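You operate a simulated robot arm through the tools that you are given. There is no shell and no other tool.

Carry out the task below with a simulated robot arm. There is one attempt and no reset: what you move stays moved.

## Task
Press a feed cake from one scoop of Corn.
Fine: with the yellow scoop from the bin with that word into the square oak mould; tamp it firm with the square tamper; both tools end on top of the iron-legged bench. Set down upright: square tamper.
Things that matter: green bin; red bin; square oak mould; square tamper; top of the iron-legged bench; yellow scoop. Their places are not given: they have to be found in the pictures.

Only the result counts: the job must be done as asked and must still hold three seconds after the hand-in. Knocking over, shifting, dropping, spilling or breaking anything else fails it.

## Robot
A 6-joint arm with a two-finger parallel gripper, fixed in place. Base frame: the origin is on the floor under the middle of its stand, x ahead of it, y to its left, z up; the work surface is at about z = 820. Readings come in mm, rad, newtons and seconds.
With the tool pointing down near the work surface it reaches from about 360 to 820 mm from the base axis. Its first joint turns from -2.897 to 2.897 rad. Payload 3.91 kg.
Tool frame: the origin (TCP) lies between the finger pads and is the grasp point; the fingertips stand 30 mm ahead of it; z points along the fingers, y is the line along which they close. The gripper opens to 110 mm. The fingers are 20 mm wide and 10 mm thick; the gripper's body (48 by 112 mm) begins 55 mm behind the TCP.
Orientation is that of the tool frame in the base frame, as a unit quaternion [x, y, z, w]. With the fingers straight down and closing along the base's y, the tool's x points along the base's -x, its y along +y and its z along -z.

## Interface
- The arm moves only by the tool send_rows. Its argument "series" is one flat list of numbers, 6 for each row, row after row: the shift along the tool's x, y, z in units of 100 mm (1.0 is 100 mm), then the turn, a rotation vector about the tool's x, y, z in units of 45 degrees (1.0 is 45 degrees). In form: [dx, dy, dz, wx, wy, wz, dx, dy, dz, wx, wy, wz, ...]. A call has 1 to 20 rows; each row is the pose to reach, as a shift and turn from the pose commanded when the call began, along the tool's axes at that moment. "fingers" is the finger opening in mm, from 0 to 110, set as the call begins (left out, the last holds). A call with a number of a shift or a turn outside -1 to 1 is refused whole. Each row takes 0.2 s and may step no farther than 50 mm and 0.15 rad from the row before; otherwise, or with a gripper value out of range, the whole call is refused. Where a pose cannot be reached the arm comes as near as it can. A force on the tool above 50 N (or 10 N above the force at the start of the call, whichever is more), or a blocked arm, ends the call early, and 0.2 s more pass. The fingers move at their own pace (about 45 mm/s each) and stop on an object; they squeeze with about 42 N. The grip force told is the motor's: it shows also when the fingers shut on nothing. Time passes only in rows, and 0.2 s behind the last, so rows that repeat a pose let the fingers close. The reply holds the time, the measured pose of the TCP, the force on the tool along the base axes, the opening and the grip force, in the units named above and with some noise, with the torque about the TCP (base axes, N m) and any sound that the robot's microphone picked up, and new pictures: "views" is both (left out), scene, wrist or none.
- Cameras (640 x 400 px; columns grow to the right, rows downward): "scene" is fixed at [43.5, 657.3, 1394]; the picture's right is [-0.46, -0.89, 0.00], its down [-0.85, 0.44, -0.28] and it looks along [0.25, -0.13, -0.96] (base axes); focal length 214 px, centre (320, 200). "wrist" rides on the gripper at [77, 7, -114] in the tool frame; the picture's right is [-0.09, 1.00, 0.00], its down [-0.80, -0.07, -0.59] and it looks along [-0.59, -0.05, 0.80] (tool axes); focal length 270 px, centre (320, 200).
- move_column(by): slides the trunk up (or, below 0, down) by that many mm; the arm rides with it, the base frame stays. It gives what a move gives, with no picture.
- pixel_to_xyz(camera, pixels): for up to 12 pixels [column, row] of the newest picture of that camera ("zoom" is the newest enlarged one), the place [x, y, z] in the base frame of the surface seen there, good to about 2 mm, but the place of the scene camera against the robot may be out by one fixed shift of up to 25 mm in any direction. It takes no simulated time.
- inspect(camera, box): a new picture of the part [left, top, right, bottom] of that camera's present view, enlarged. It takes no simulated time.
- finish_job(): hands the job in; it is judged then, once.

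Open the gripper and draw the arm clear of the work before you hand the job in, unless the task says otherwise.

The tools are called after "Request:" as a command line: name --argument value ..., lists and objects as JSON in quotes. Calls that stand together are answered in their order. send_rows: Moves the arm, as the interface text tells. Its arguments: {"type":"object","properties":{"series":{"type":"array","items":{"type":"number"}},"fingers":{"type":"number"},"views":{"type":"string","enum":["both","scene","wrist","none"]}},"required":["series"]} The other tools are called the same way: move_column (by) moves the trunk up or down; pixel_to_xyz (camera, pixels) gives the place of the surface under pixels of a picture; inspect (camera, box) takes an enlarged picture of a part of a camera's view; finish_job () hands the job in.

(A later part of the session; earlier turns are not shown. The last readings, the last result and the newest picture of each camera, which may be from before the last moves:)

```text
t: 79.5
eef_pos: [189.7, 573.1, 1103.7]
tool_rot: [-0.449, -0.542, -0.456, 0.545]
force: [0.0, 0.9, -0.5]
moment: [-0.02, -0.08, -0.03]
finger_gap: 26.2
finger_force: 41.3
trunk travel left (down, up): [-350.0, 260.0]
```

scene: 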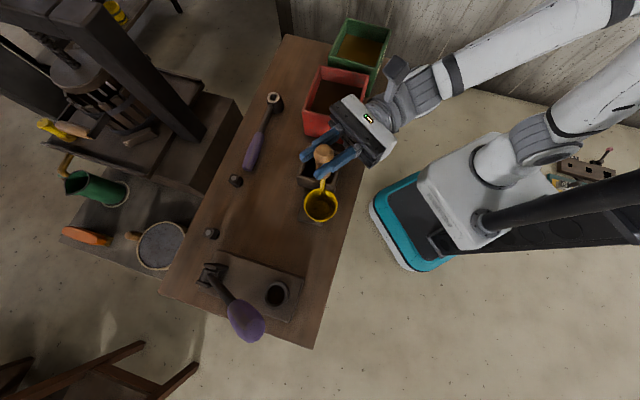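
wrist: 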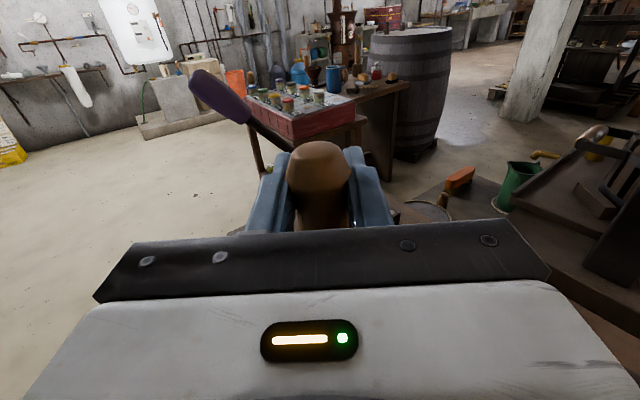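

I carry the scoop over the mould toward the red bin at z≈1104, turning the tool clockwise about the vertical as I go.

Request:
send_rows --series '[0, 0.17, -0.2, -0.067, 0, 0, 0, 0.34, -0.4, -0.133, 0, 0, 0, 0.51, -0.6, -0.2, 0, 0, 0, 0.68, -0.8, -0.267, 0, 0, 0, 0.85, -1.0, -0.333, 0, 0]' --views "none"

Request:
send_rows --series '[0, 0.2, -0.144, -0.067, 0, 0, 0, 0.4, -0.288, -0.133, 0, 0, 0, 0.6, -0.432, -0.2, 0, 0, 0, 0.8, -0.576, -0.267, 0, 0, 0, 1.0, -0.72, -0.333, 0, 0]' --views "both"

```text
t: 80.8
eef_pos: [288.1, 490.3, 1106.8]
tool_rot: [0.517, 0.476, 0.524, -0.481]
force: [0.1, 0.1, -0.9]
moment: [-0.08, -0.03, -0.04]
finger_gap: 25.8
finger_force: 41.2
trunk travel left (down, up): [-350.0, 260.0]
```

```text
t: 82.0
eef_pos: [385.0, 411.8, 1102.1]
tool_rot: [0.576, 0.404, 0.581, -0.409]
force: [0.3, -0.6, -0.8]
moment: [-0.06, -0.03, -0.01]
finger_gap: 26.1
finger_force: 41.7
trunk travel left (down, up): [-350.0, 260.0]
```

scene: 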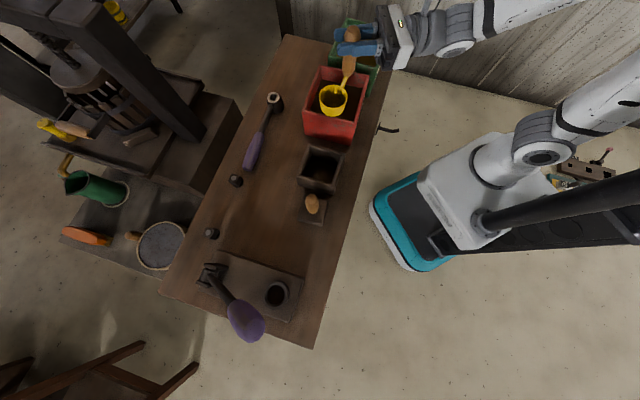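
wrist: 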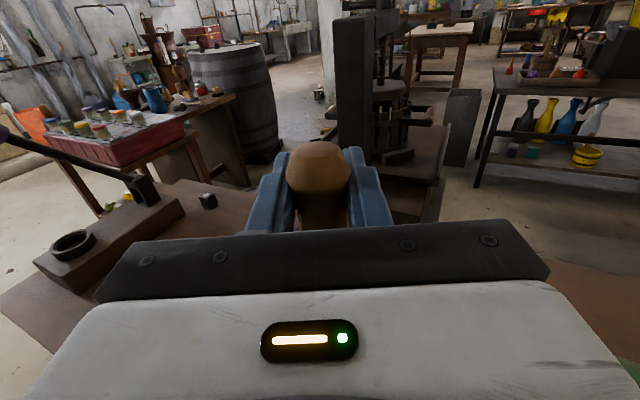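

I make the last horizontal shift over the red bin with a final 10° turn to heading 60°.

Request:
send_rows --series '[0, 0.2, -0.09, -0.074, 0, 0, 0, 0.4, -0.18, -0.148, 0, 0, 0, 0.65, -0.27, -0.222, 0, 0]' --views "both"

Request:
inspect --camera "scene" --box '[290, 10, 410, 150]'

```text
t: 82.8
eef_pos: [438.0, 362.0, 1101.7]
tool_rot: [0.609, 0.351, 0.615, -0.357]
force: [-0.1, 0.5, -1.4]
moment: [-0.02, 0.02, -0.01]
finger_gap: 26.1
finger_force: 41.8
trunk travel left (down, up): [-350.0, 260.0]
```

scene: 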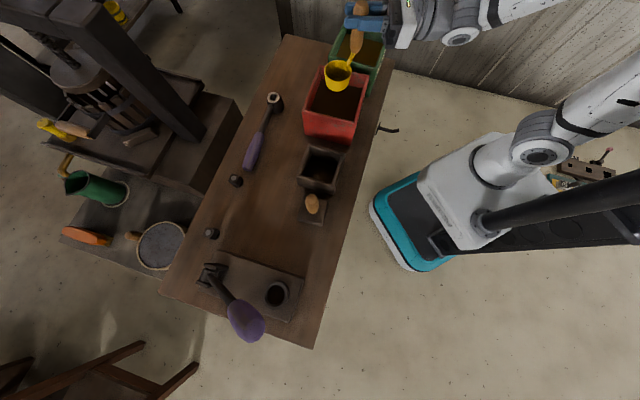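
wrist: 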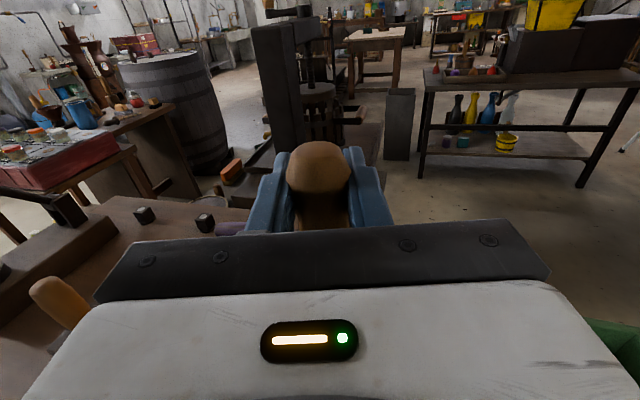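

```text
2.86 times, centred on (350, 80) of scene
```

zoom: 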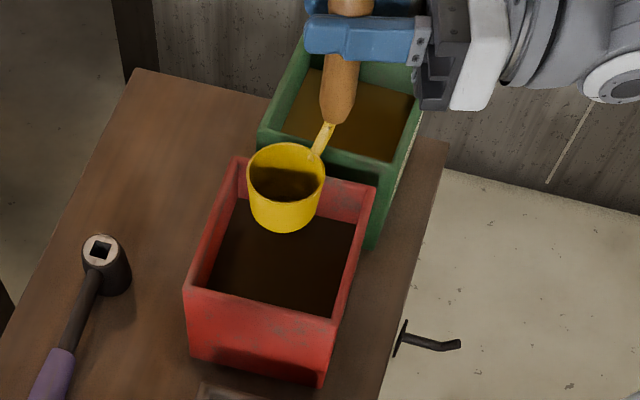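

I check the cup and the bin rim in the same camera frame to confirm the cup will go inside.

Request:
pixel_to_xyz --camera "zoom" --pixels '[[250, 175], [322, 175], [285, 199], [285, 146], [340, 60], [190, 288], [333, 320], [372, 190], [240, 162], [345, 265], [230, 230], [280, 260]]'

Request:
pixel_to_xyz --camera "zoom" --pixels '[[212, 290], [330, 318], [200, 265], [356, 235], [362, 195], [240, 195], [205, 292], [320, 300], [215, 230], [340, 300], [300, 305], [250, 185]]'

```text
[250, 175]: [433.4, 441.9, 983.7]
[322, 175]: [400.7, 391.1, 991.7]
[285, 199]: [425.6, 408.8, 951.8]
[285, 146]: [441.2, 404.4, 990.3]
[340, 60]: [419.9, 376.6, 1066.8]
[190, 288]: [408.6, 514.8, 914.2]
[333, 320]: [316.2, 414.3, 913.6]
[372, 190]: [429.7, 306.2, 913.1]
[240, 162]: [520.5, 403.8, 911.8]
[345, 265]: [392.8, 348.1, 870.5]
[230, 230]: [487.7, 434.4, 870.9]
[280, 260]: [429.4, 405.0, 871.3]
```

```text
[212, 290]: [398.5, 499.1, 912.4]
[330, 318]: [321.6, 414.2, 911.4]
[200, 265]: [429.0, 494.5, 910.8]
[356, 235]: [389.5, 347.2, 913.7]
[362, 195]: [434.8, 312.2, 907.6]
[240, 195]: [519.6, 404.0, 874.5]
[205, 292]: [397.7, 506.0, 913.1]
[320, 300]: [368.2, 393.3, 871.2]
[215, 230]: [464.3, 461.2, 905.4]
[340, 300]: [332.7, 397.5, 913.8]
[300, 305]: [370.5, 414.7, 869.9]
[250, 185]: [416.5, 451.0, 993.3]
```

Cup and handle both project at least 15 mm inside the bin's walls. I lower 95 mm to just above the grain.

Request:
send_rows --series '[-0.25, 0, 0, 0, 0, 0, -0.5, 0, 0, 0, 0, 0, -0.75, 0, 0, 0, 0, 0, -0.9, 0, 0, 0, 0, 0]' --views "both"

Request:
inspect --camera "scene" --box '[290, 10, 410, 150]'

```text
t: 83.8
eef_pos: [436.3, 360.9, 1016.0]
tool_rot: [0.605, 0.351, 0.618, -0.359]
force: [-0.3, -6.2, 26.6]
moment: [0.28, 0.0, 0.02]
finger_gap: 25.9
finger_force: 42.1
trunk travel left (down, up): [-350.0, 260.0]
```

scene: 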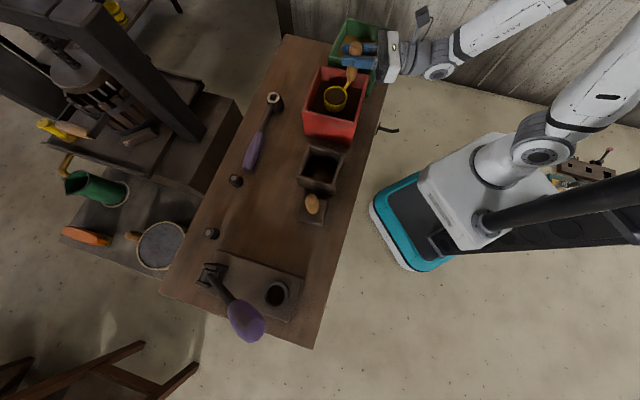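
wrist: 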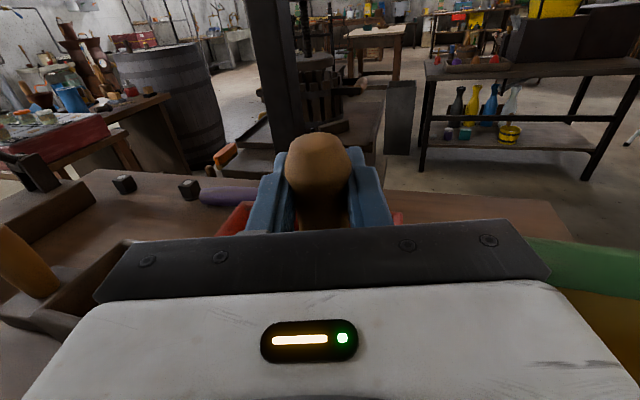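

```text
2.86 times, centred on (350, 80) of scene
```

zoom: 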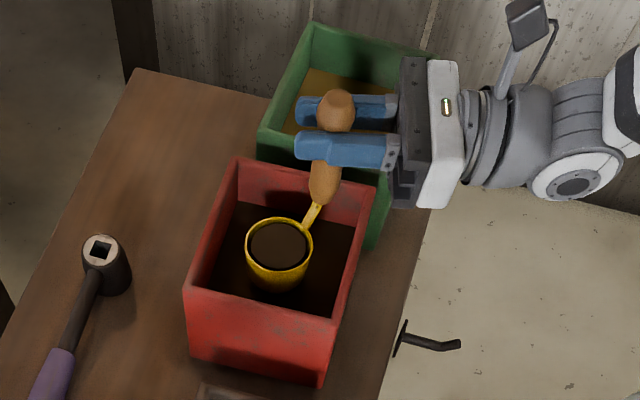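

The force jumped to 26.6 N as the cup met the grain at bottom z≈880, and the cup now looks filled with dark grain at zoom (278,245). I look closer.

Request:
inspect --camera "scene" --box '[310, 60, 375, 125]'

```text
6.15 times, centred on (342, 92) of scene
```

zoom: 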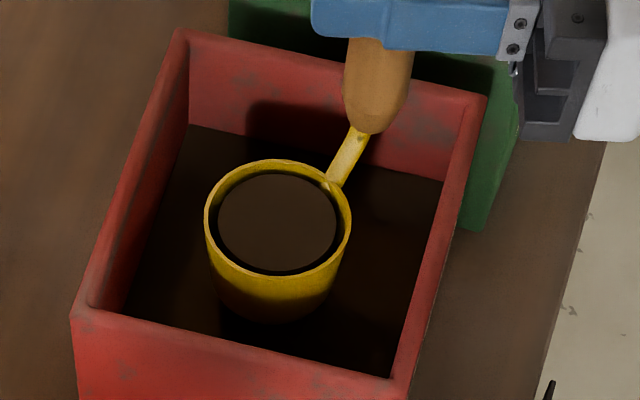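

The cup clearly holds a level disc of grain. I lift straight up, gently, out of the bin.

Request:
send_rows --series '[0.05, 0, 0, 0, 0, 0, 0.2, 0, 0, 0, 0, 0, 0.4, 0, 0, 0, 0, 0, 0.6, 0, 0, 0, 0, 0, 0.8, 0, 0, 0, 0, 0, 0.95, 0, 0, 0, 0, 0]' --views "both"

Request:
inspect --camera "scene" --box '[310, 40, 390, 110]'

```text
t: 85.2
eef_pos: [436.7, 360.4, 1108.6]
tool_rot: [0.609, 0.353, 0.614, -0.358]
force: [-0.5, -0.7, -2.9]
moment: [-0.04, 0.02, -0.03]
finger_gap: 26.1
finger_force: 42.2
trunk travel left (down, up): [-350.0, 260.0]
```

scene: 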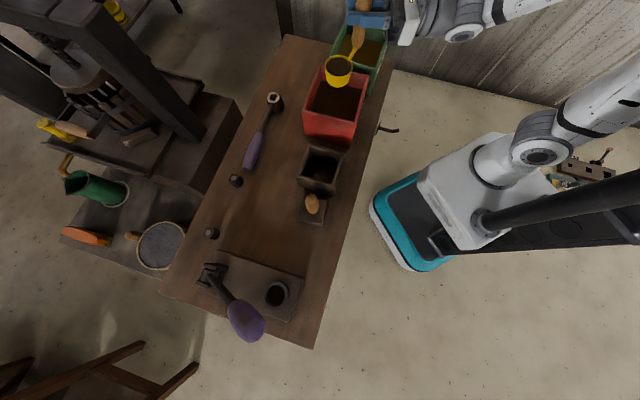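
wrist: 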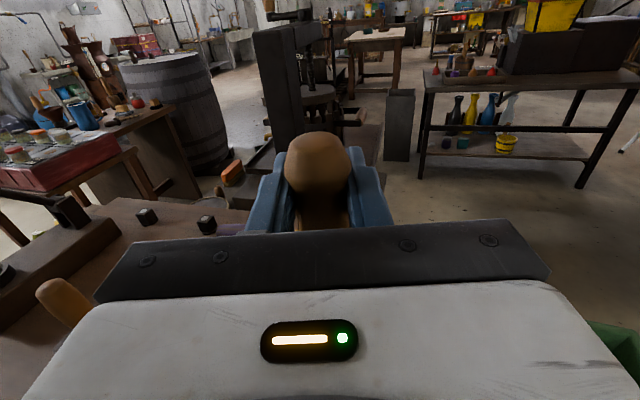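

```text
5.71 times, centred on (350, 75) of scene
```

zoom: 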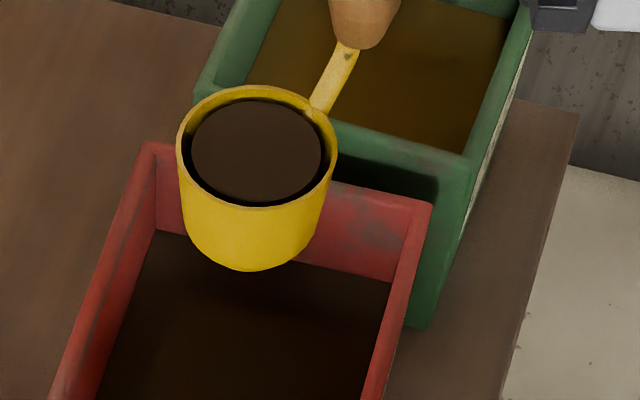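

The scoop is full. I measure the cup rim to see whether it is still level and where it sits relative to the hand.

Request:
pixel_to_xyz --camera "zoom" --pixels '[[182, 150], [180, 140], [334, 150], [258, 203], [240, 87], [300, 105], [200, 190], [320, 190], [255, 150], [255, 255]]'

```text
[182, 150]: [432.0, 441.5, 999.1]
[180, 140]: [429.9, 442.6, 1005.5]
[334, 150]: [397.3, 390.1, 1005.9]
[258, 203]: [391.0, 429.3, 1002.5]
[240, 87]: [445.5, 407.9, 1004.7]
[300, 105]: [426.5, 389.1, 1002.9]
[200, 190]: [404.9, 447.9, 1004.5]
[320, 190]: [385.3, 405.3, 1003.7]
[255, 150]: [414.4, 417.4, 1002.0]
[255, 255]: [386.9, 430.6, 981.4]
```

Rim is level (z≈1020), cup centre 37 mm ahead and 36 mm left of the TCP. I carry it level toward the mould, turning counter-clockwise about the vertical.

Request:
send_rows --series '[0, -0.15, 0.07, 0.05, 0, 0, 0, -0.3, 0.13, 0.1, 0, 0, 0, -0.45, 0.2, 0.15, 0, 0, 0, -0.6, 0.27, 0.2, 0, 0, 0, -0.75, 0.33, 0.25, 0, 0, 0, -0.9, 0.4, 0.3, 0, 0]' --views "none"

```text
t: 86.5
eef_pos: [379.2, 440.9, 1109.3]
tool_rot: [0.562, 0.422, 0.569, -0.427]
force: [-1.1, -0.5, -1.1]
moment: [-0.07, -0.04, 0.05]
finger_gap: 26.2
finger_force: 42.2
trunk travel left (down, up): [-350.0, 260.0]
```

I finish the move to the start-of-pour position above the mould and turn to heading 85°.

Request:
send_rows --series '[0, -0.13, 0.09, 0.062, 0, 0, 0, -0.27, 0.18, 0.125, 0, 0, 0, -0.4, 0.27, 0.187, 0, 0, 0, -0.534, 0.35, 0.249, 0, 0]' --views "both"

Request:
inspect --camera "scene" --box '[270, 90, 390, 220]'

```text
t: 87.5
eef_pos: [335.2, 490.2, 1109.2]
tool_rot: [0.517, 0.476, 0.524, -0.48]
force: [-0.5, 0.2, -1.0]
moment: [-0.05, -0.08, 0.01]
finger_gap: 26.2
finger_force: 41.9
trunk travel left (down, up): [-350.0, 260.0]
```

scene: 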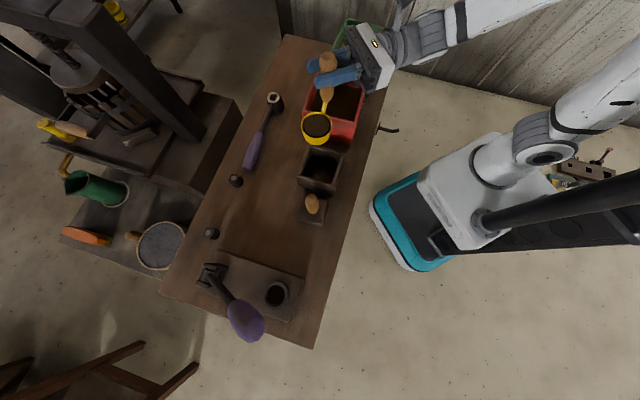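
wrist: 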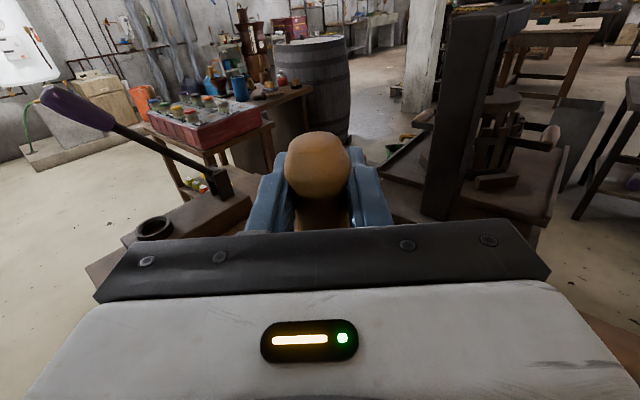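

```text
3.08 times, centred on (330, 155) of scene
```

zoom: 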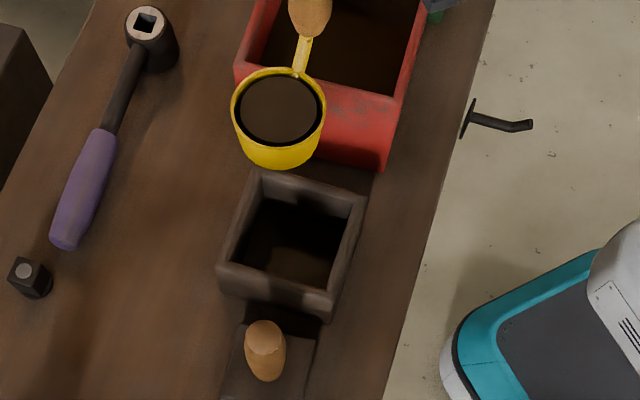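

I measure the mould rim and the cup in this same view, so their relative position doesn't depend on the camera shift.

Request:
pixel_to_xyz --camera "zoom" --pixels '[[258, 171], [362, 198], [332, 300], [220, 268], [238, 262], [328, 287], [349, 212], [269, 198], [290, 240], [300, 180], [225, 245], [345, 260]]'

Request:
pixel_to_xyz --camera "zoom" --pixels '[[234, 112], [325, 108], [280, 146], [275, 70], [245, 83], [313, 80], [250, 138], [312, 135], [280, 108], [302, 60], [308, 15]]'

```text
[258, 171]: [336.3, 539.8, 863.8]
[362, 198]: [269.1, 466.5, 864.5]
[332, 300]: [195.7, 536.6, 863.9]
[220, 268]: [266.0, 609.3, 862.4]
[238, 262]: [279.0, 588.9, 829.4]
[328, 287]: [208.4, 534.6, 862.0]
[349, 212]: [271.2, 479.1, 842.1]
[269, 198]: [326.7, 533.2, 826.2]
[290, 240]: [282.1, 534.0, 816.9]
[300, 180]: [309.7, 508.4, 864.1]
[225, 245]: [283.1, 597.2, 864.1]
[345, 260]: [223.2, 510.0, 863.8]
```

```text
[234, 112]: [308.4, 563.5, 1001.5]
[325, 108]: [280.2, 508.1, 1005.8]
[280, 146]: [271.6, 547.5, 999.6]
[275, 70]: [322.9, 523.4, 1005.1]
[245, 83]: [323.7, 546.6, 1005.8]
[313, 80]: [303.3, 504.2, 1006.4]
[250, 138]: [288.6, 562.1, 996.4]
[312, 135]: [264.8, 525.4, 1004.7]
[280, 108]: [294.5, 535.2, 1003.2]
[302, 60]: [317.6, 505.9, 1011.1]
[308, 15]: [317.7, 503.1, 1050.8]
```

The lip already sits over the mould's centre (mould centre ≈(274.6,531), lip ≈(271.5,530)). I shift 5 mm right and lower 85 mm, so the lip ends about 57 mm above the mould rim.

Request:
send_rows --series '[-0.2, 0.02, 0, 0, 0, 0, -0.4, 0.04, 0, 0, 0, 0, -0.6, 0.05, 0, 0, 0, 0, -0.75, 0.05, 0, 0, 0, 0, -0.86, 0.05, 0, 0, 0, 0]' --views "both"

Request:
inspect --camera "scene" --box '[270, 90, 390, 220]'

```text
t: 88.8
eef_pos: [343.1, 488.2, 1022.0]
tool_rot: [0.518, 0.476, 0.524, -0.48]
force: [-0.3, -0.1, -1.9]
moment: [-0.05, 0.0, -0.04]
finger_gap: 26.0
finger_force: 42.0
trunk travel left (down, up): [-350.0, 260.0]
```

scene: 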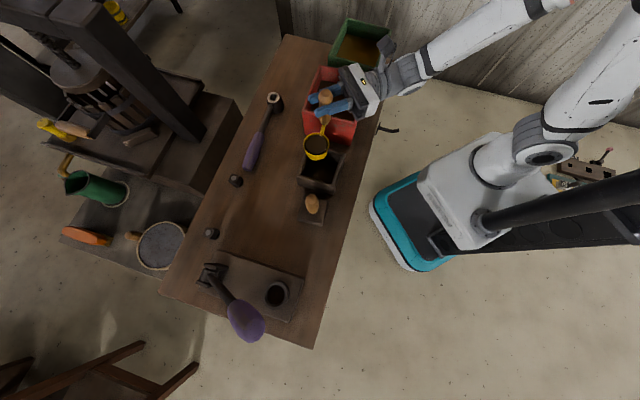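
wrist: 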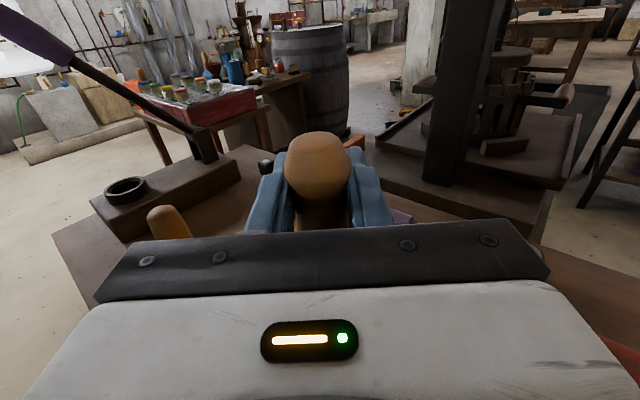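

```text
3.08 times, centred on (330, 155) of scene
```

zoom: 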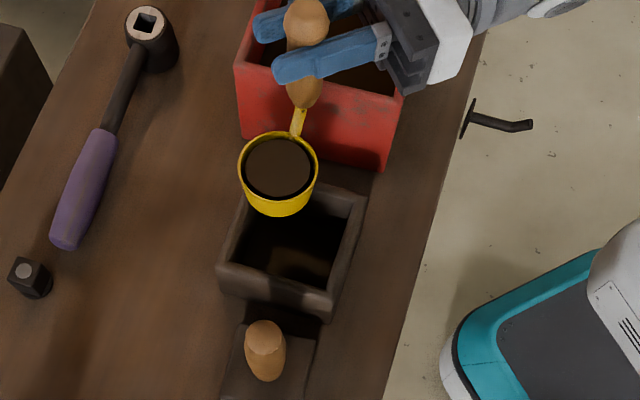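

The lip is about 5 mm right of the mould's centre and 56 mm above its rim. I roll the hand left to 45° in six steps, moving so that the lip stays over the same point.

Request:
send_rows --series '[0.08, -0.121, 0, 0, 0, -0.167, 0.143, -0.252, 0, 0, 0, -0.333, 0.189, -0.389, 0, 0, 0, -0.5, 0.216, -0.532, 0, 0, 0, -0.667, 0.224, -0.676, 0, 0, 0, -0.833, 0.214, -0.821, 0, 0, 0, -1.0]' --views "both"

Request:
inspect --camera "scene" --box '[270, 90, 390, 220]'

```text
t: 90.2
eef_pos: [261.4, 496.9, 1044.9]
tool_rot: [0.296, 0.638, 0.668, -0.242]
force: [0.0, 0.1, -1.5]
moment: [-0.05, 0.04, 0.02]
finger_gap: 26.0
finger_force: 41.6
trunk travel left (down, up): [-350.0, 260.0]
```

scene: 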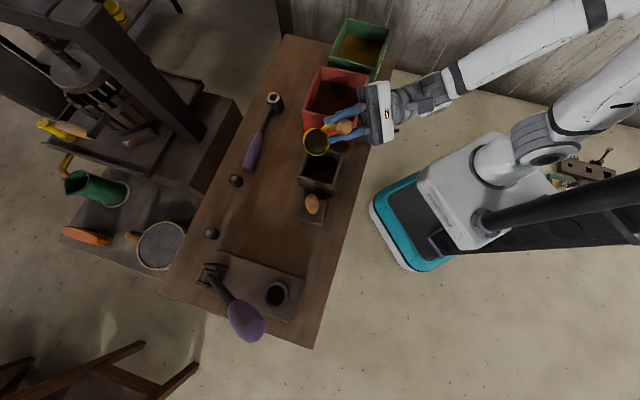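
wrist: 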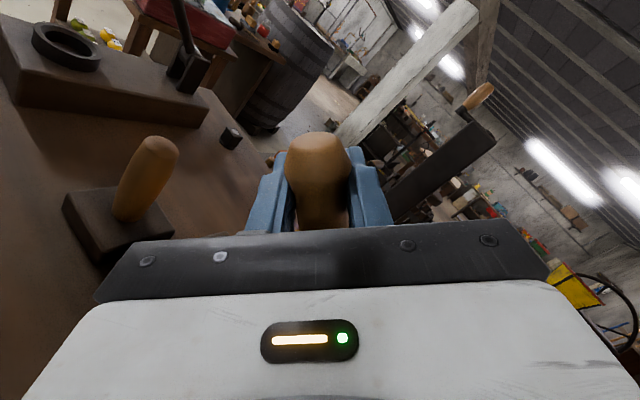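

```text
3.08 times, centred on (330, 155) of scene
```

zoom: 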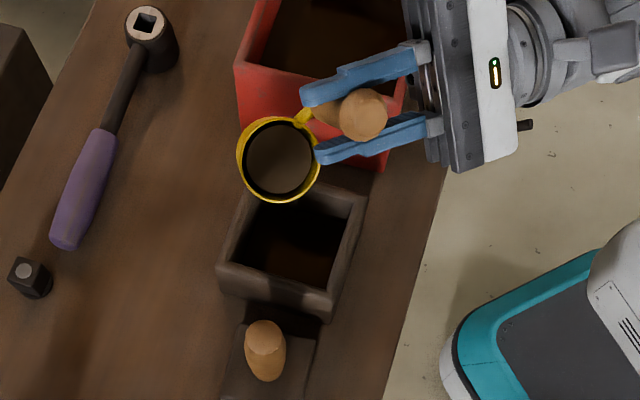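

At 45° the grain still stays in. I check the lip's place (zoom (285,200)) against the mould before tilting on.

Request:
pixel_to_xyz --camera "zoom" --pixels '[[283, 200], [265, 196], [300, 194], [240, 160], [280, 119], [317, 165], [278, 160], [290, 250]]'

```text
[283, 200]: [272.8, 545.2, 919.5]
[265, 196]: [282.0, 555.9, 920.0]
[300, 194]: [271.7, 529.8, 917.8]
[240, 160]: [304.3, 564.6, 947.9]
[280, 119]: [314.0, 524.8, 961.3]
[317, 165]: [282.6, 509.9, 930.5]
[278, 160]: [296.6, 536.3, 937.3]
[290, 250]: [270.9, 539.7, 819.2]
```

The lip is about 5 mm right of the mould centre and 57 mm above its rim. I roll on to 90°, lowering the lip about 15 mm.

Request:
send_rows --series '[0.062, -0.139, 0, 0, 0, -0.167, 0.107, -0.287, 0, 0, 0, -0.333, 0.136, -0.443, 0, 0, 0, -0.5, 0.146, -0.602, 0, 0, 0, -0.667, 0.136, -0.765, 0, 0, 0, -0.833, 0.108, -0.927, 0, 0, 0, -1.0]' --views "both"

Request:
inspect --camera "scene" --box '[270, 90, 390, 220]'

```text
t: 91.5
eef_pos: [188.2, 502.8, 985.9]
tool_rot: [0.028, 0.702, 0.711, 0.033]
force: [-0.4, -0.3, -1.9]
moment: [-0.01, 0.17, -0.02]
finger_gap: 25.7
finger_force: 42.2
trunk travel left (down, up): [-350.0, 260.0]
```

scene: 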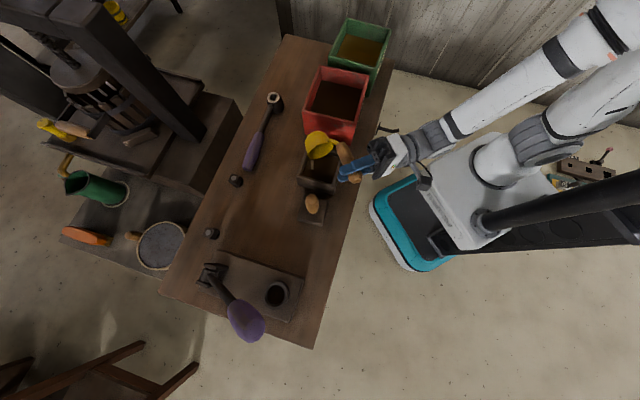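
wrist: 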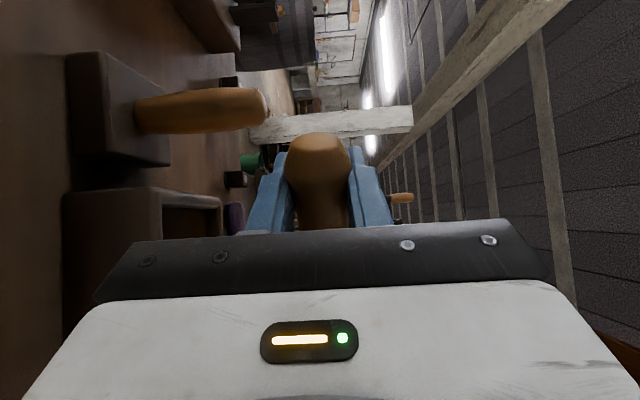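

```text
3.08 times, centred on (330, 155) of scene
```

zoom: 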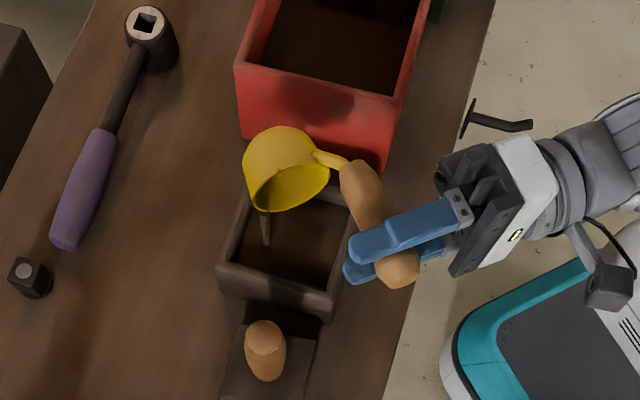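

Grain is pouring: a stream falls from the lip at zoom (265,220) into the mould. I check where it lands before tilting further.

Request:
pixel_to_xyz --camera "zoom" --pixels '[[258, 208], [265, 212], [266, 230], [268, 243], [290, 250], [320, 180], [300, 203], [250, 180], [280, 270]]'

Request:
inspect --camera "scene" --box '[295, 130, 355, 200]'

```text
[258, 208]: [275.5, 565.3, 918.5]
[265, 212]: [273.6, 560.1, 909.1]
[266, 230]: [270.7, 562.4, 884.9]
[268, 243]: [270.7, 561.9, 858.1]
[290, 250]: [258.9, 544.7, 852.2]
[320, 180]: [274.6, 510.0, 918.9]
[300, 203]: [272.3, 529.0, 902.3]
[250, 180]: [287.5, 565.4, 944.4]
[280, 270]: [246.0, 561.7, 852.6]
```

```text
5.71 times, centred on (325, 165) of scene
```

zoom: 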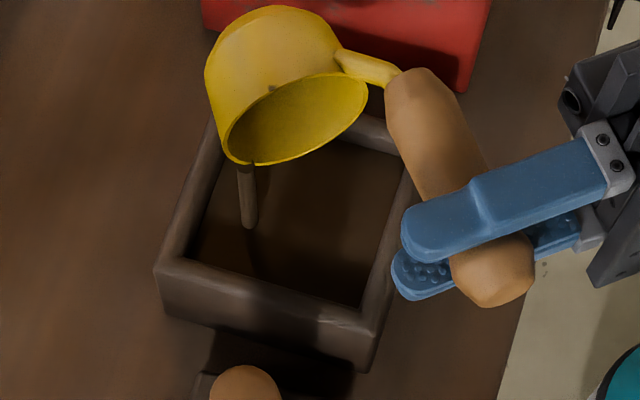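

The stream lands about 24 mm off the centre but well inside, and the mould's fill is already at z≈868. I tilt on to 120° to empty the scoop fully, drawing 8 mm back toward the middle, and hold.

Request:
send_rows --series '[0.08, -0.121, -0.03, 0, 0, -0.167, 0.143, -0.252, -0.06, 0, 0, -0.333, 0.189, -0.389, -0.08, 0, 0, -0.5, 0.216, -0.532, -0.08, 0, 0, -0.667, 0.216, -0.532, -0.08, 0, 0, -0.667, 0.216, -0.532, -0.08, 0, 0, -0.667, 0.216, -0.532, -0.08, 0, 0, -0.667]' --views "both"

Request:
inspect --camera "scene" --box '[295, 130, 355, 200]'

```text
t: 93.2
eef_pos: [179.6, 491.5, 934.4]
tool_rot: [-0.157, 0.686, 0.679, 0.212]
force: [0.1, -0.6, -1.3]
moment: [0.0, 0.15, -0.02]
finger_gap: 25.9
finger_force: 41.7
out of reach, approached as far as the arm can: row 2, 3, 4, 5, 6, 7
trunk travel left (down, up): [-350.0, 260.0]
```

scene: 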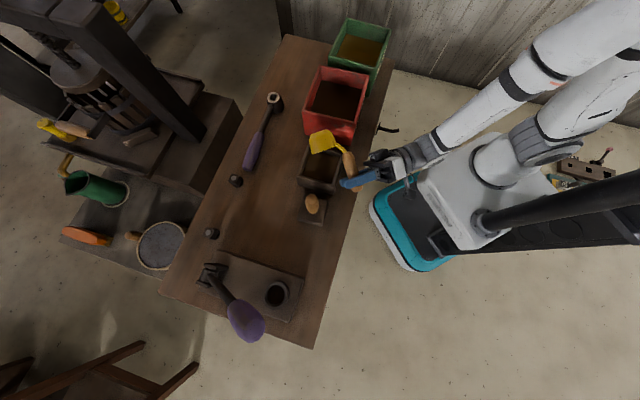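
wrist: 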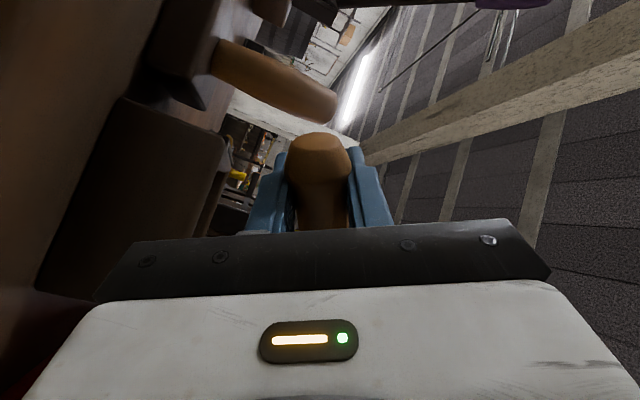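

```text
5.71 times, centred on (325, 165) of scene
```

zoom: 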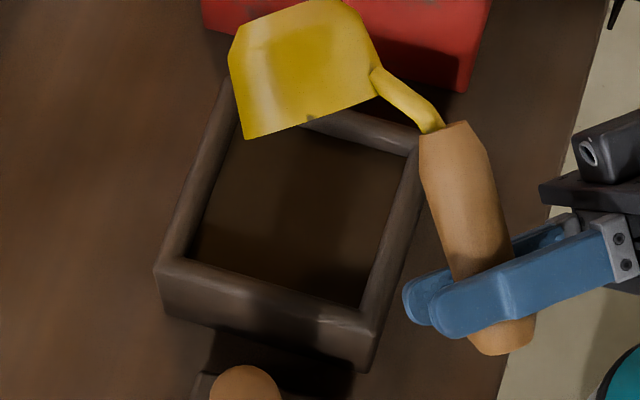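

The scoop is empty and the mould evenly filled, with nothing on the bench around it. I raise the hand 100 mm while rolling back 45°.

Request:
send_rows --series '[-0.1, 0.173, 0, 0, 0, 0.1, -0.2, 0.346, 0, 0, 0, 0.2, -0.3, 0.52, 0, 0, 0, 0.367, -0.4, 0.693, 0, 0, 0, 0.533, -0.5, 0.866, 0, 0, 0, 0.7, -0.5, 0.866, 0, 0, 0, 0.867, -0.5, 0.866, 0, 0, 0, 1.0]' --views "none"

Request:
send_rows --series '[0, 0, 0, 0, 0, 0.167, 0, 0, 0, 0, 0, 0.333, 0, 0, 0, 0, 0, 0.5, 0, 0, 0, 0, 0, 0.667, 0, 0, 0, 0, 0, 0.833, 0, 0, 0, 0, 0, 1.0]' --views "both"

Request:
inspect --camera "scene" --box '[270, 110, 370, 240]'

```text
t: 94.8
eef_pos: [180.0, 491.1, 1034.8]
tool_rot: [0.122, 0.693, 0.708, -0.062]
force: [-0.1, -0.2, -1.1]
moment: [-0.01, 0.09, -0.01]
finger_gap: 25.9
finger_force: 42.2
trunk travel left (down, up): [-350.0, 260.0]
```

```text
t: 96.2
eef_pos: [180.3, 492.1, 1035.7]
tool_rot: [0.378, 0.593, 0.631, -0.328]
force: [-0.5, -0.4, -0.8]
moment: [-0.01, 0.02, 0.01]
finger_gap: 26.0
finger_force: 42.3
trunk travel left (down, up): [-350.0, 260.0]
```

scene: 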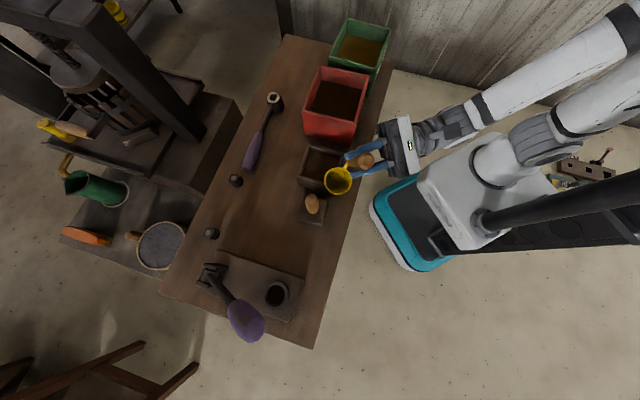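
wrist: 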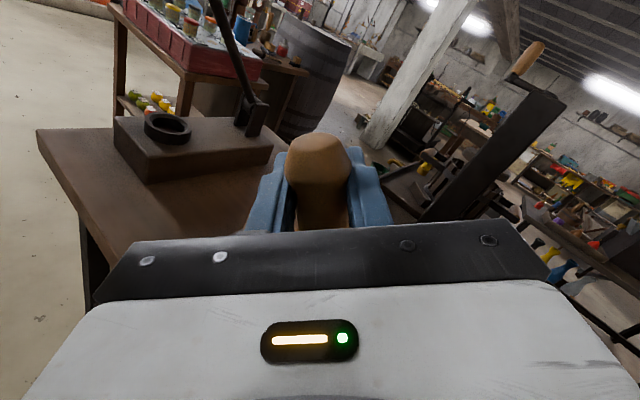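

```text
3.08 times, centred on (320, 175) of scene
```

zoom: 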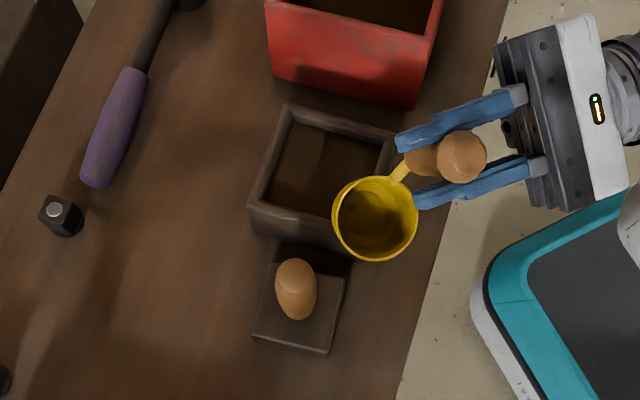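

The scoop's inside is bare yellow, so it is emptied. I roll the last 30° back to upright.

Request:
send_rows --series '[0, 0, 0, 0, 0, 0.167, 0, 0, 0, 0, 0, 0.333, 0, 0, 0, 0, 0, 0.5, 0, 0, 0, 0, 0, 0.667]' --views "none"

```text
t: 97.2
eef_pos: [181.1, 492.1, 1034.9]
tool_rot: [0.518, 0.475, 0.524, -0.481]
force: [-0.2, -0.5, -1.4]
moment: [-0.06, -0.06, 0.01]
finger_gap: 26.1
finger_force: 42.1
trunk travel left (down, up): [-350.0, 260.0]
```

Upright again. I carry the empty scoop back toward the free spot at the bench's left front, turning to heading 100°.

Request:
send_rows --series '[0, -0.16, 0.23, 0.057, 0, 0, 0, -0.33, 0.47, 0.113, 0, 0, 0, -0.5, 0.7, 0.17, 0, 0]' --views "none"

```text
t: 98.0
eef_pos: [136.0, 568.2, 1035.3]
tool_rot: [-0.484, -0.51, -0.491, 0.514]
force: [-0.3, 0.5, -1.2]
moment: [-0.05, -0.05, 0.0]
finger_gap: 26.1
finger_force: 41.7
trunk travel left (down, up): [-350.0, 260.0]
```

I continue the second half of the move to above (99,634).

Request:
send_rows --series '[0, -0.11, 0.22, 0.055, 0, 0, 0, -0.22, 0.45, 0.11, 0, 0, 0, -0.337, 0.675, 0.164, 0, 0]' --views "both"

Request:
inspect --camera "scene" --box '[260, 170, 370, 310]'

```text
t: 98.8
eef_pos: [98.9, 630.5, 1034.5]
tool_rot: [-0.451, -0.54, -0.458, 0.543]
force: [-0.3, 0.1, -1.5]
moment: [-0.03, -0.04, -0.02]
finger_gap: 26.1
finger_force: 42.3
trunk travel left (down, up): [-350.0, 260.0]
```

scene: 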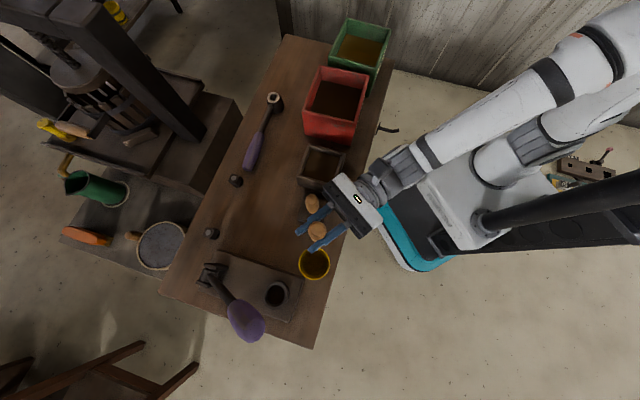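
wrist: 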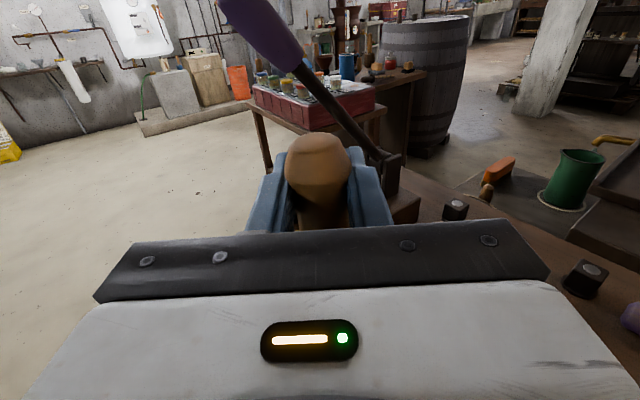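

```text
2.86 times, centred on (315, 240) of scene
```

zoom: 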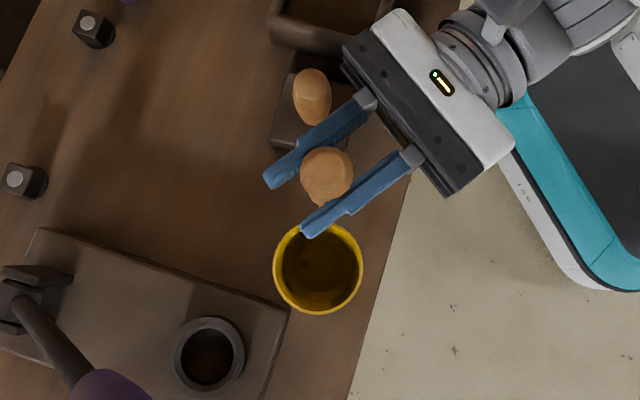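

I check the cup's place and level in this view before lowering.

Request:
pixel_to_xyz --camera "zoom" --pixels '[[275, 268], [361, 268], [318, 311], [290, 238], [348, 238], [290, 302], [348, 300], [325, 175], [284, 322], [288, 306]]'

```text
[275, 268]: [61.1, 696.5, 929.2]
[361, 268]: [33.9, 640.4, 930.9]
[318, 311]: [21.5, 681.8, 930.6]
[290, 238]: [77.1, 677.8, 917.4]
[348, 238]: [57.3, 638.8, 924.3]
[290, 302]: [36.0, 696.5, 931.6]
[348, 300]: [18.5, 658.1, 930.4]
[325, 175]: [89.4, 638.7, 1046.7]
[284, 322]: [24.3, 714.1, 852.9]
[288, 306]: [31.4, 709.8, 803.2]
```

Cup level within about 1–2 mm, margins 15 mm to the block and ~20 mm to the edge. I lower 77 mm.

Request:
send_rows --series '[-0.2, 0, 0, 0, 0, 0, -0.4, 0, 0, 0, 0, 0, -0.6, 0, 0, 0, 0, 0, -0.77, 0, 0, 0, 0, 0]' --views "none"

Request:
send_rows --series '[-0.012, 0, 0, 0, 0, 0, -0.024, 0, 0, 0, 0, 0, -0.036, 0, 0, 0, 0, 0, -0.036, 0, 0, 0, 0, 0]' --views "none"

```text
t: 99.8
eef_pos: [100.7, 631.6, 957.4]
tool_rot: [-0.451, -0.541, -0.457, 0.543]
force: [-0.1, 0.0, -2.0]
moment: [-0.06, -0.04, 0.02]
finger_gap: 26.1
finger_force: 41.4
trunk travel left (down, up): [-350.0, 260.0]
```

```text
t: 100.8
eef_pos: [101.7, 633.2, 955.7]
tool_rot: [-0.451, -0.541, -0.457, 0.543]
force: [-0.4, 0.0, -1.0]
moment: [-0.02, -0.06, -0.01]
finger_gap: 26.0
finger_force: 42.1
trunk travel left (down, up): [-350.0, 260.0]
```

No firm contact yet at 955.7. I creep down another 3 mm.

Request:
send_rows --series '[-0.01, 0, 0, 0, 0, 0, -0.02, 0, 0, 0, 0, 0, -0.03, 0, 0, 0, 0, 0, -0.03, 0, 0, 0, 0, 0]' --views "none"

```text
t: 101.8
eef_pos: [98.7, 633.1, 953.9]
tool_rot: [-0.452, -0.54, -0.458, 0.543]
force: [-0.5, -0.7, 0.5]
moment: [0.01, 0.06, 0.0]
finger_gap: 26.2
finger_force: 42.6
trunk travel left (down, up): [-350.0, 260.0]
```

The force has gone from −1.5 to +0.5 N, so contact is just starting. One more millimetre.

Request:
send_rows --series '[-0.006, 0, 0, 0, 0, 0, -0.012, 0, 0, 0, 0, 0, -0.012, 0, 0, 0, 0, 0]' --views "none"

```text
t: 102.5
eef_pos: [101.0, 632.2, 951.4]
tool_rot: [-0.45, -0.539, -0.459, 0.544]
force: [0.5, 2.3, 5.8]
moment: [0.42, 0.35, -0.1]
finger_gap: 26.2
finger_force: 41.9
trunk travel left (down, up): [-350.0, 260.0]
```

Contact at 5.8 N. I open the fingers to 60 mm and hold.

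Request:
send_rows --series '[0, 0, 0, 0, 0, 0, 0, 0, 0, 0, 0, 0, 0, 0, 0, 0, 0, 0, 0, 0, 0, 0, 0, 0]' --fingers 60 --views "both"

Request:
inspect --camera "scene" --box '[260, 170, 370, 310]'

```text
t: 103.5
eef_pos: [100.0, 633.2, 951.9]
tool_rot: [-0.451, -0.54, -0.458, 0.543]
force: [-0.3, -0.1, 0.1]
moment: [0.06, 0.0, 0.01]
finger_gap: 59.9
finger_force: 0.0
trunk travel left (down, up): [-350.0, 260.0]
```

scene: 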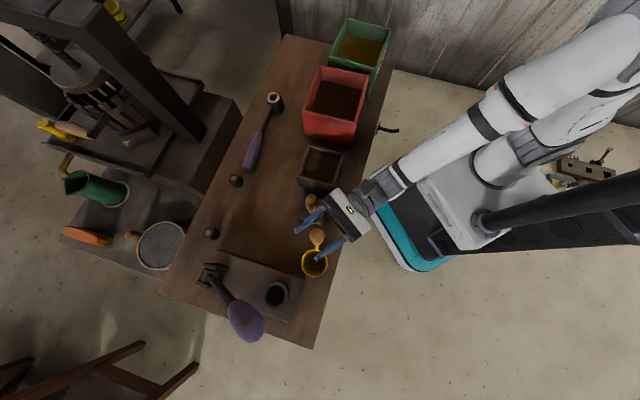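
wrist: 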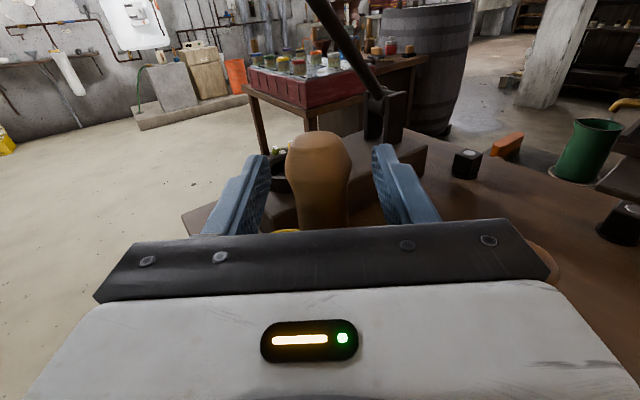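

```text
2.86 times, centred on (315, 240) of scene
```

zoom: 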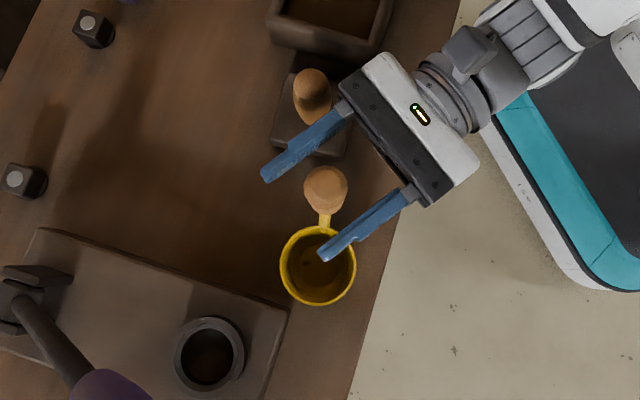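

The scoop stands free. I retreat straight back along the tool axis 100 mm.

Request:
send_rows --series '[0, 0, -0.2, 0, 0, 0, 0, 0, -0.45, 0, 0, 0, 0, 0, -0.7, 0, 0, 0, 0, 0, -1.0, 0, 0, 0]' --views "both"

Request:
inspect --camera "scene" --box '[260, 130, 370, 310]'

```text
t: 104.5
eef_pos: [118.3, 532.3, 951.7]
tool_rot: [-0.451, -0.54, -0.459, 0.543]
force: [0.7, -0.2, -0.6]
moment: [0.02, 0.04, 0.01]
finger_gap: 60.2
finger_force: 0.1
trunk travel left (down, up): [-350.0, 260.0]
```

scene: 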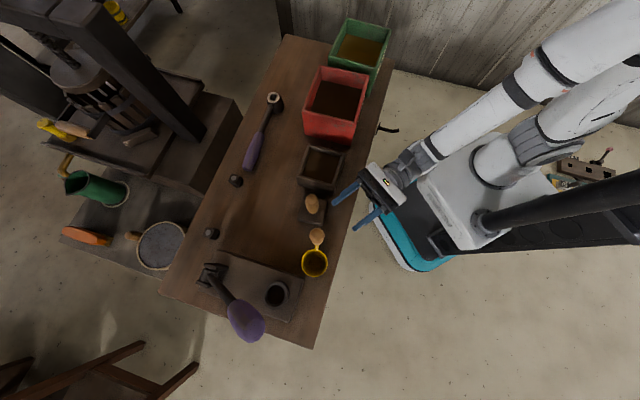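
wrist: 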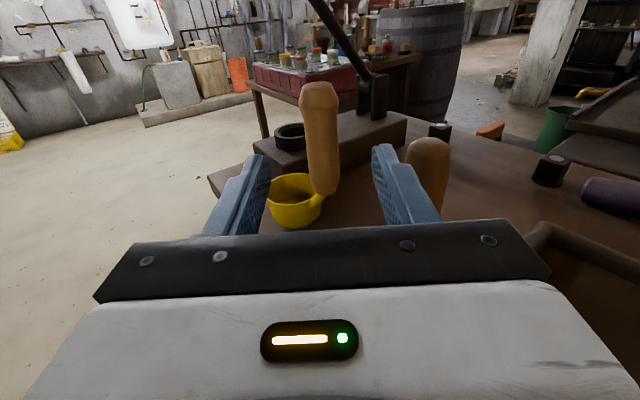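

```text
2.22 times, centred on (315, 220) of scene
```

zoom: 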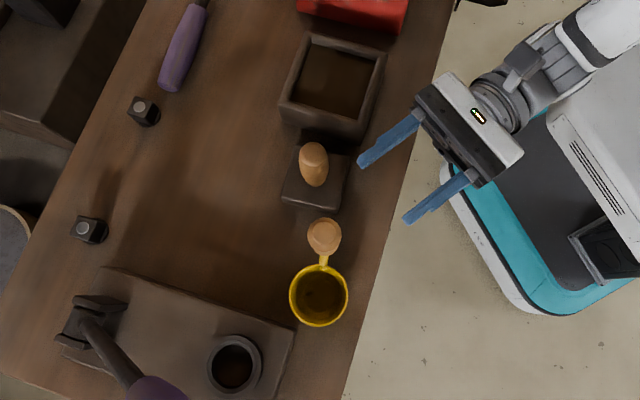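

The scoop stands on the bench at zoom (320,260) and the mould is filled. Next the tamper: I rise 100 mm, then bring the tool back to pointing down.

Request:
send_rows --series '[0.25, 0, 0, 0, 0, 0, 0.5, 0, 0, 0, 0, 0, 0.75, 0, 0, 0, 0, 0, 1.0, 0, 0, 0, 0, 0]' --views "none"

Request:
send_rows --series '[0.05, 0, 0, 0, -0.167, 0, 0.1, 0, 0, 0, -0.333, 0, 0.15, 0, 0, 0, -0.5, 0, 0.2, 0, 0, 0, -0.667, 0, 0.25, 0, 0, 0, -0.833, 0, 0.3, 0, 0, 0, -1.0, 0]' --views "none"

Request:
send_rows --series '[0, 0, 0, 0, -0.167, 0, 0, 0, 0, 0, -0.333, 0, 0, 0, 0, 0, -0.5, 0, 0, 0, 0, 0, -0.667, 0, 0, 0, 0, 0, -0.833, 0, 0, 0, 0, 0, -1.0, 0]' --views "none"

Request:
send_rows --series '[0, 0, 0, 0, 0, -0.167, 0, 0, 0, 0, 0, -0.333, 0, 0, 0, 0, 0, -0.5, 0, 0, 0, 0, 0, -0.667, 0, 0, 0, 0, 0, -0.833, 0, 0, 0, 0, 0, -1.0]' --views "none"

Request:
send_rows --series '[0, 0, 0, 0, 0, -0.167, 0, 0, 0, 0, 0, -0.333, 0, 0, 0, 0, 0, -0.5, 0, 0, 0, 0, 0, -0.667, 0, 0, 0, 0, 0, -0.833, 0, 0, 0, 0, 0, -1.0]' --views "none"

```text
t: 105.5
eef_pos: [116.3, 533.8, 1048.4]
tool_rot: [-0.451, -0.541, -0.457, 0.544]
force: [0.8, -0.4, 0.4]
moment: [-0.03, 0.02, 0.0]
finger_gap: 59.8
finger_force: 0.0
trunk travel left (down, up): [-350.0, 260.0]
```

```text
t: 107.0
eef_pos: [117.2, 532.1, 1080.0]
tool_rot: [0.591, 0.707, 0.25, -0.296]
force: [0.1, 0.2, -0.1]
moment: [0.01, 0.02, 0.02]
finger_gap: 60.0
finger_force: 0.1
trunk travel left (down, up): [-350.0, 260.0]
```

```text
t: 108.3
eef_pos: [118.0, 533.0, 1080.9]
tool_rot: [0.643, 0.766, 0.004, -0.001]
force: [-0.5, 0.1, -0.4]
moment: [0.01, 0.01, 0.01]
finger_gap: 59.9
finger_force: 0.0
trunk travel left (down, up): [-350.0, 260.0]
```

```text
t: 109.8
eef_pos: [118.7, 532.2, 1081.1]
tool_rot: [0.299, 0.954, 0.005, 0.0]
force: [-0.2, 0.7, 0.0]
moment: [0.04, 0.0, 0.0]
finger_gap: 59.9
finger_force: 0.0
trunk travel left (down, up): [-350.0, 260.0]
```

```text
t: 111.2
eef_pos: [117.7, 531.5, 1079.7]
tool_rot: [-0.09, 0.996, 0.005, 0.002]
force: [0.0, 0.5, 0.3]
moment: [-0.02, -0.01, 0.01]
finger_gap: 59.9
finger_force: 0.0
trunk travel left (down, up): [-350.0, 260.0]
```

The tool points down again with heading 190°. I turn to 226° and move above the tamper at (184,602).

Request:
send_rows --series '[-0.155, 0.115, 0, 0.002, 0.002, -0.159, -0.31, 0.23, 0, 0.004, 0.004, -0.317, -0.465, 0.346, 0, 0.006, 0.006, -0.476, -0.62, 0.461, 0, 0.008, 0.008, -0.634, -0.775, 0.576, 0, 0.01, 0.01, -0.793]' --views "both"

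Request:
inspect --camera "wrist" --box '[220, 120, 420, 245]'

```text
t: 112.3
eef_pos: [183.0, 602.5, 1081.5]
tool_rot: [-0.389, 0.921, 0.0, 0.0]
force: [-0.2, 0.1, -0.4]
moment: [-0.01, 0.0, 0.04]
finger_gap: 59.9
finger_force: 0.0
trunk travel left (down, up): [-350.0, 260.0]
```

scene: 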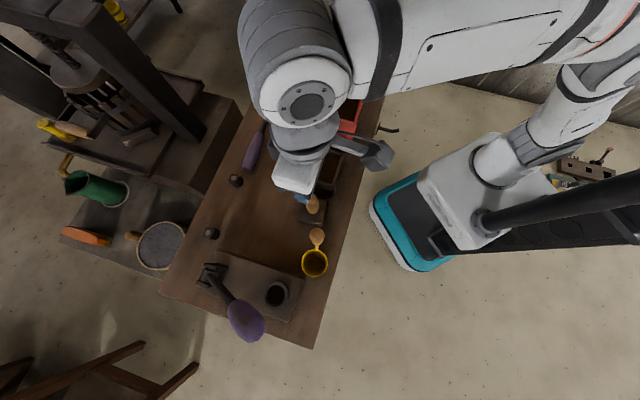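
wrist: 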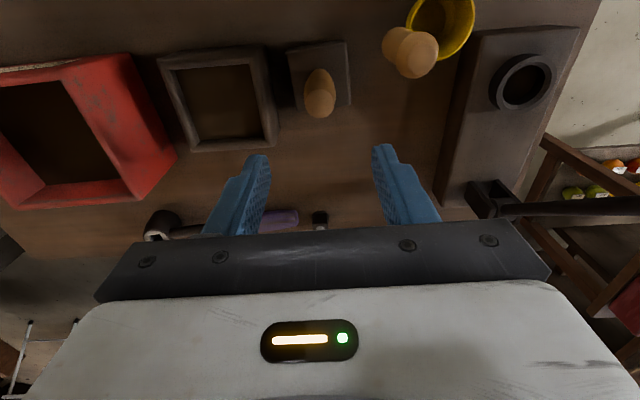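

```text
3.20 times, centred on (320, 182) of wrist
```

zoom: 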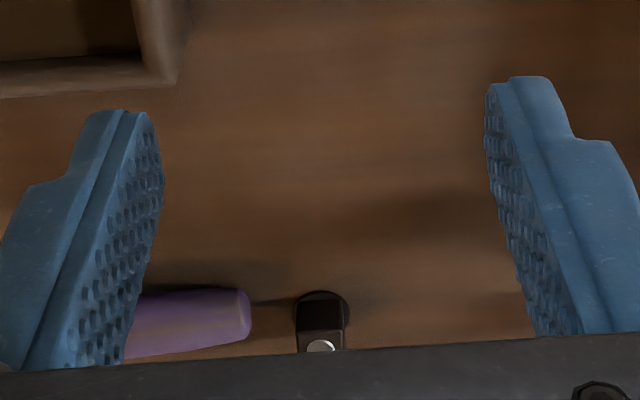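

From here mould (215,100), tamper (320,80) and scoop are all unobstructed in the wrist picture. I enlarge mould and tamper for accurate measuring.

Request:
inspect --camera "wrist" --box '[145, 30, 365, 165]'

```text
2.91 times, centred on (255, 98) of wrist
```

zoom: 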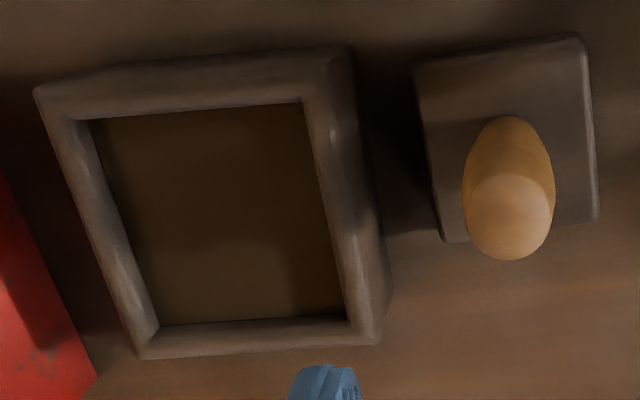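

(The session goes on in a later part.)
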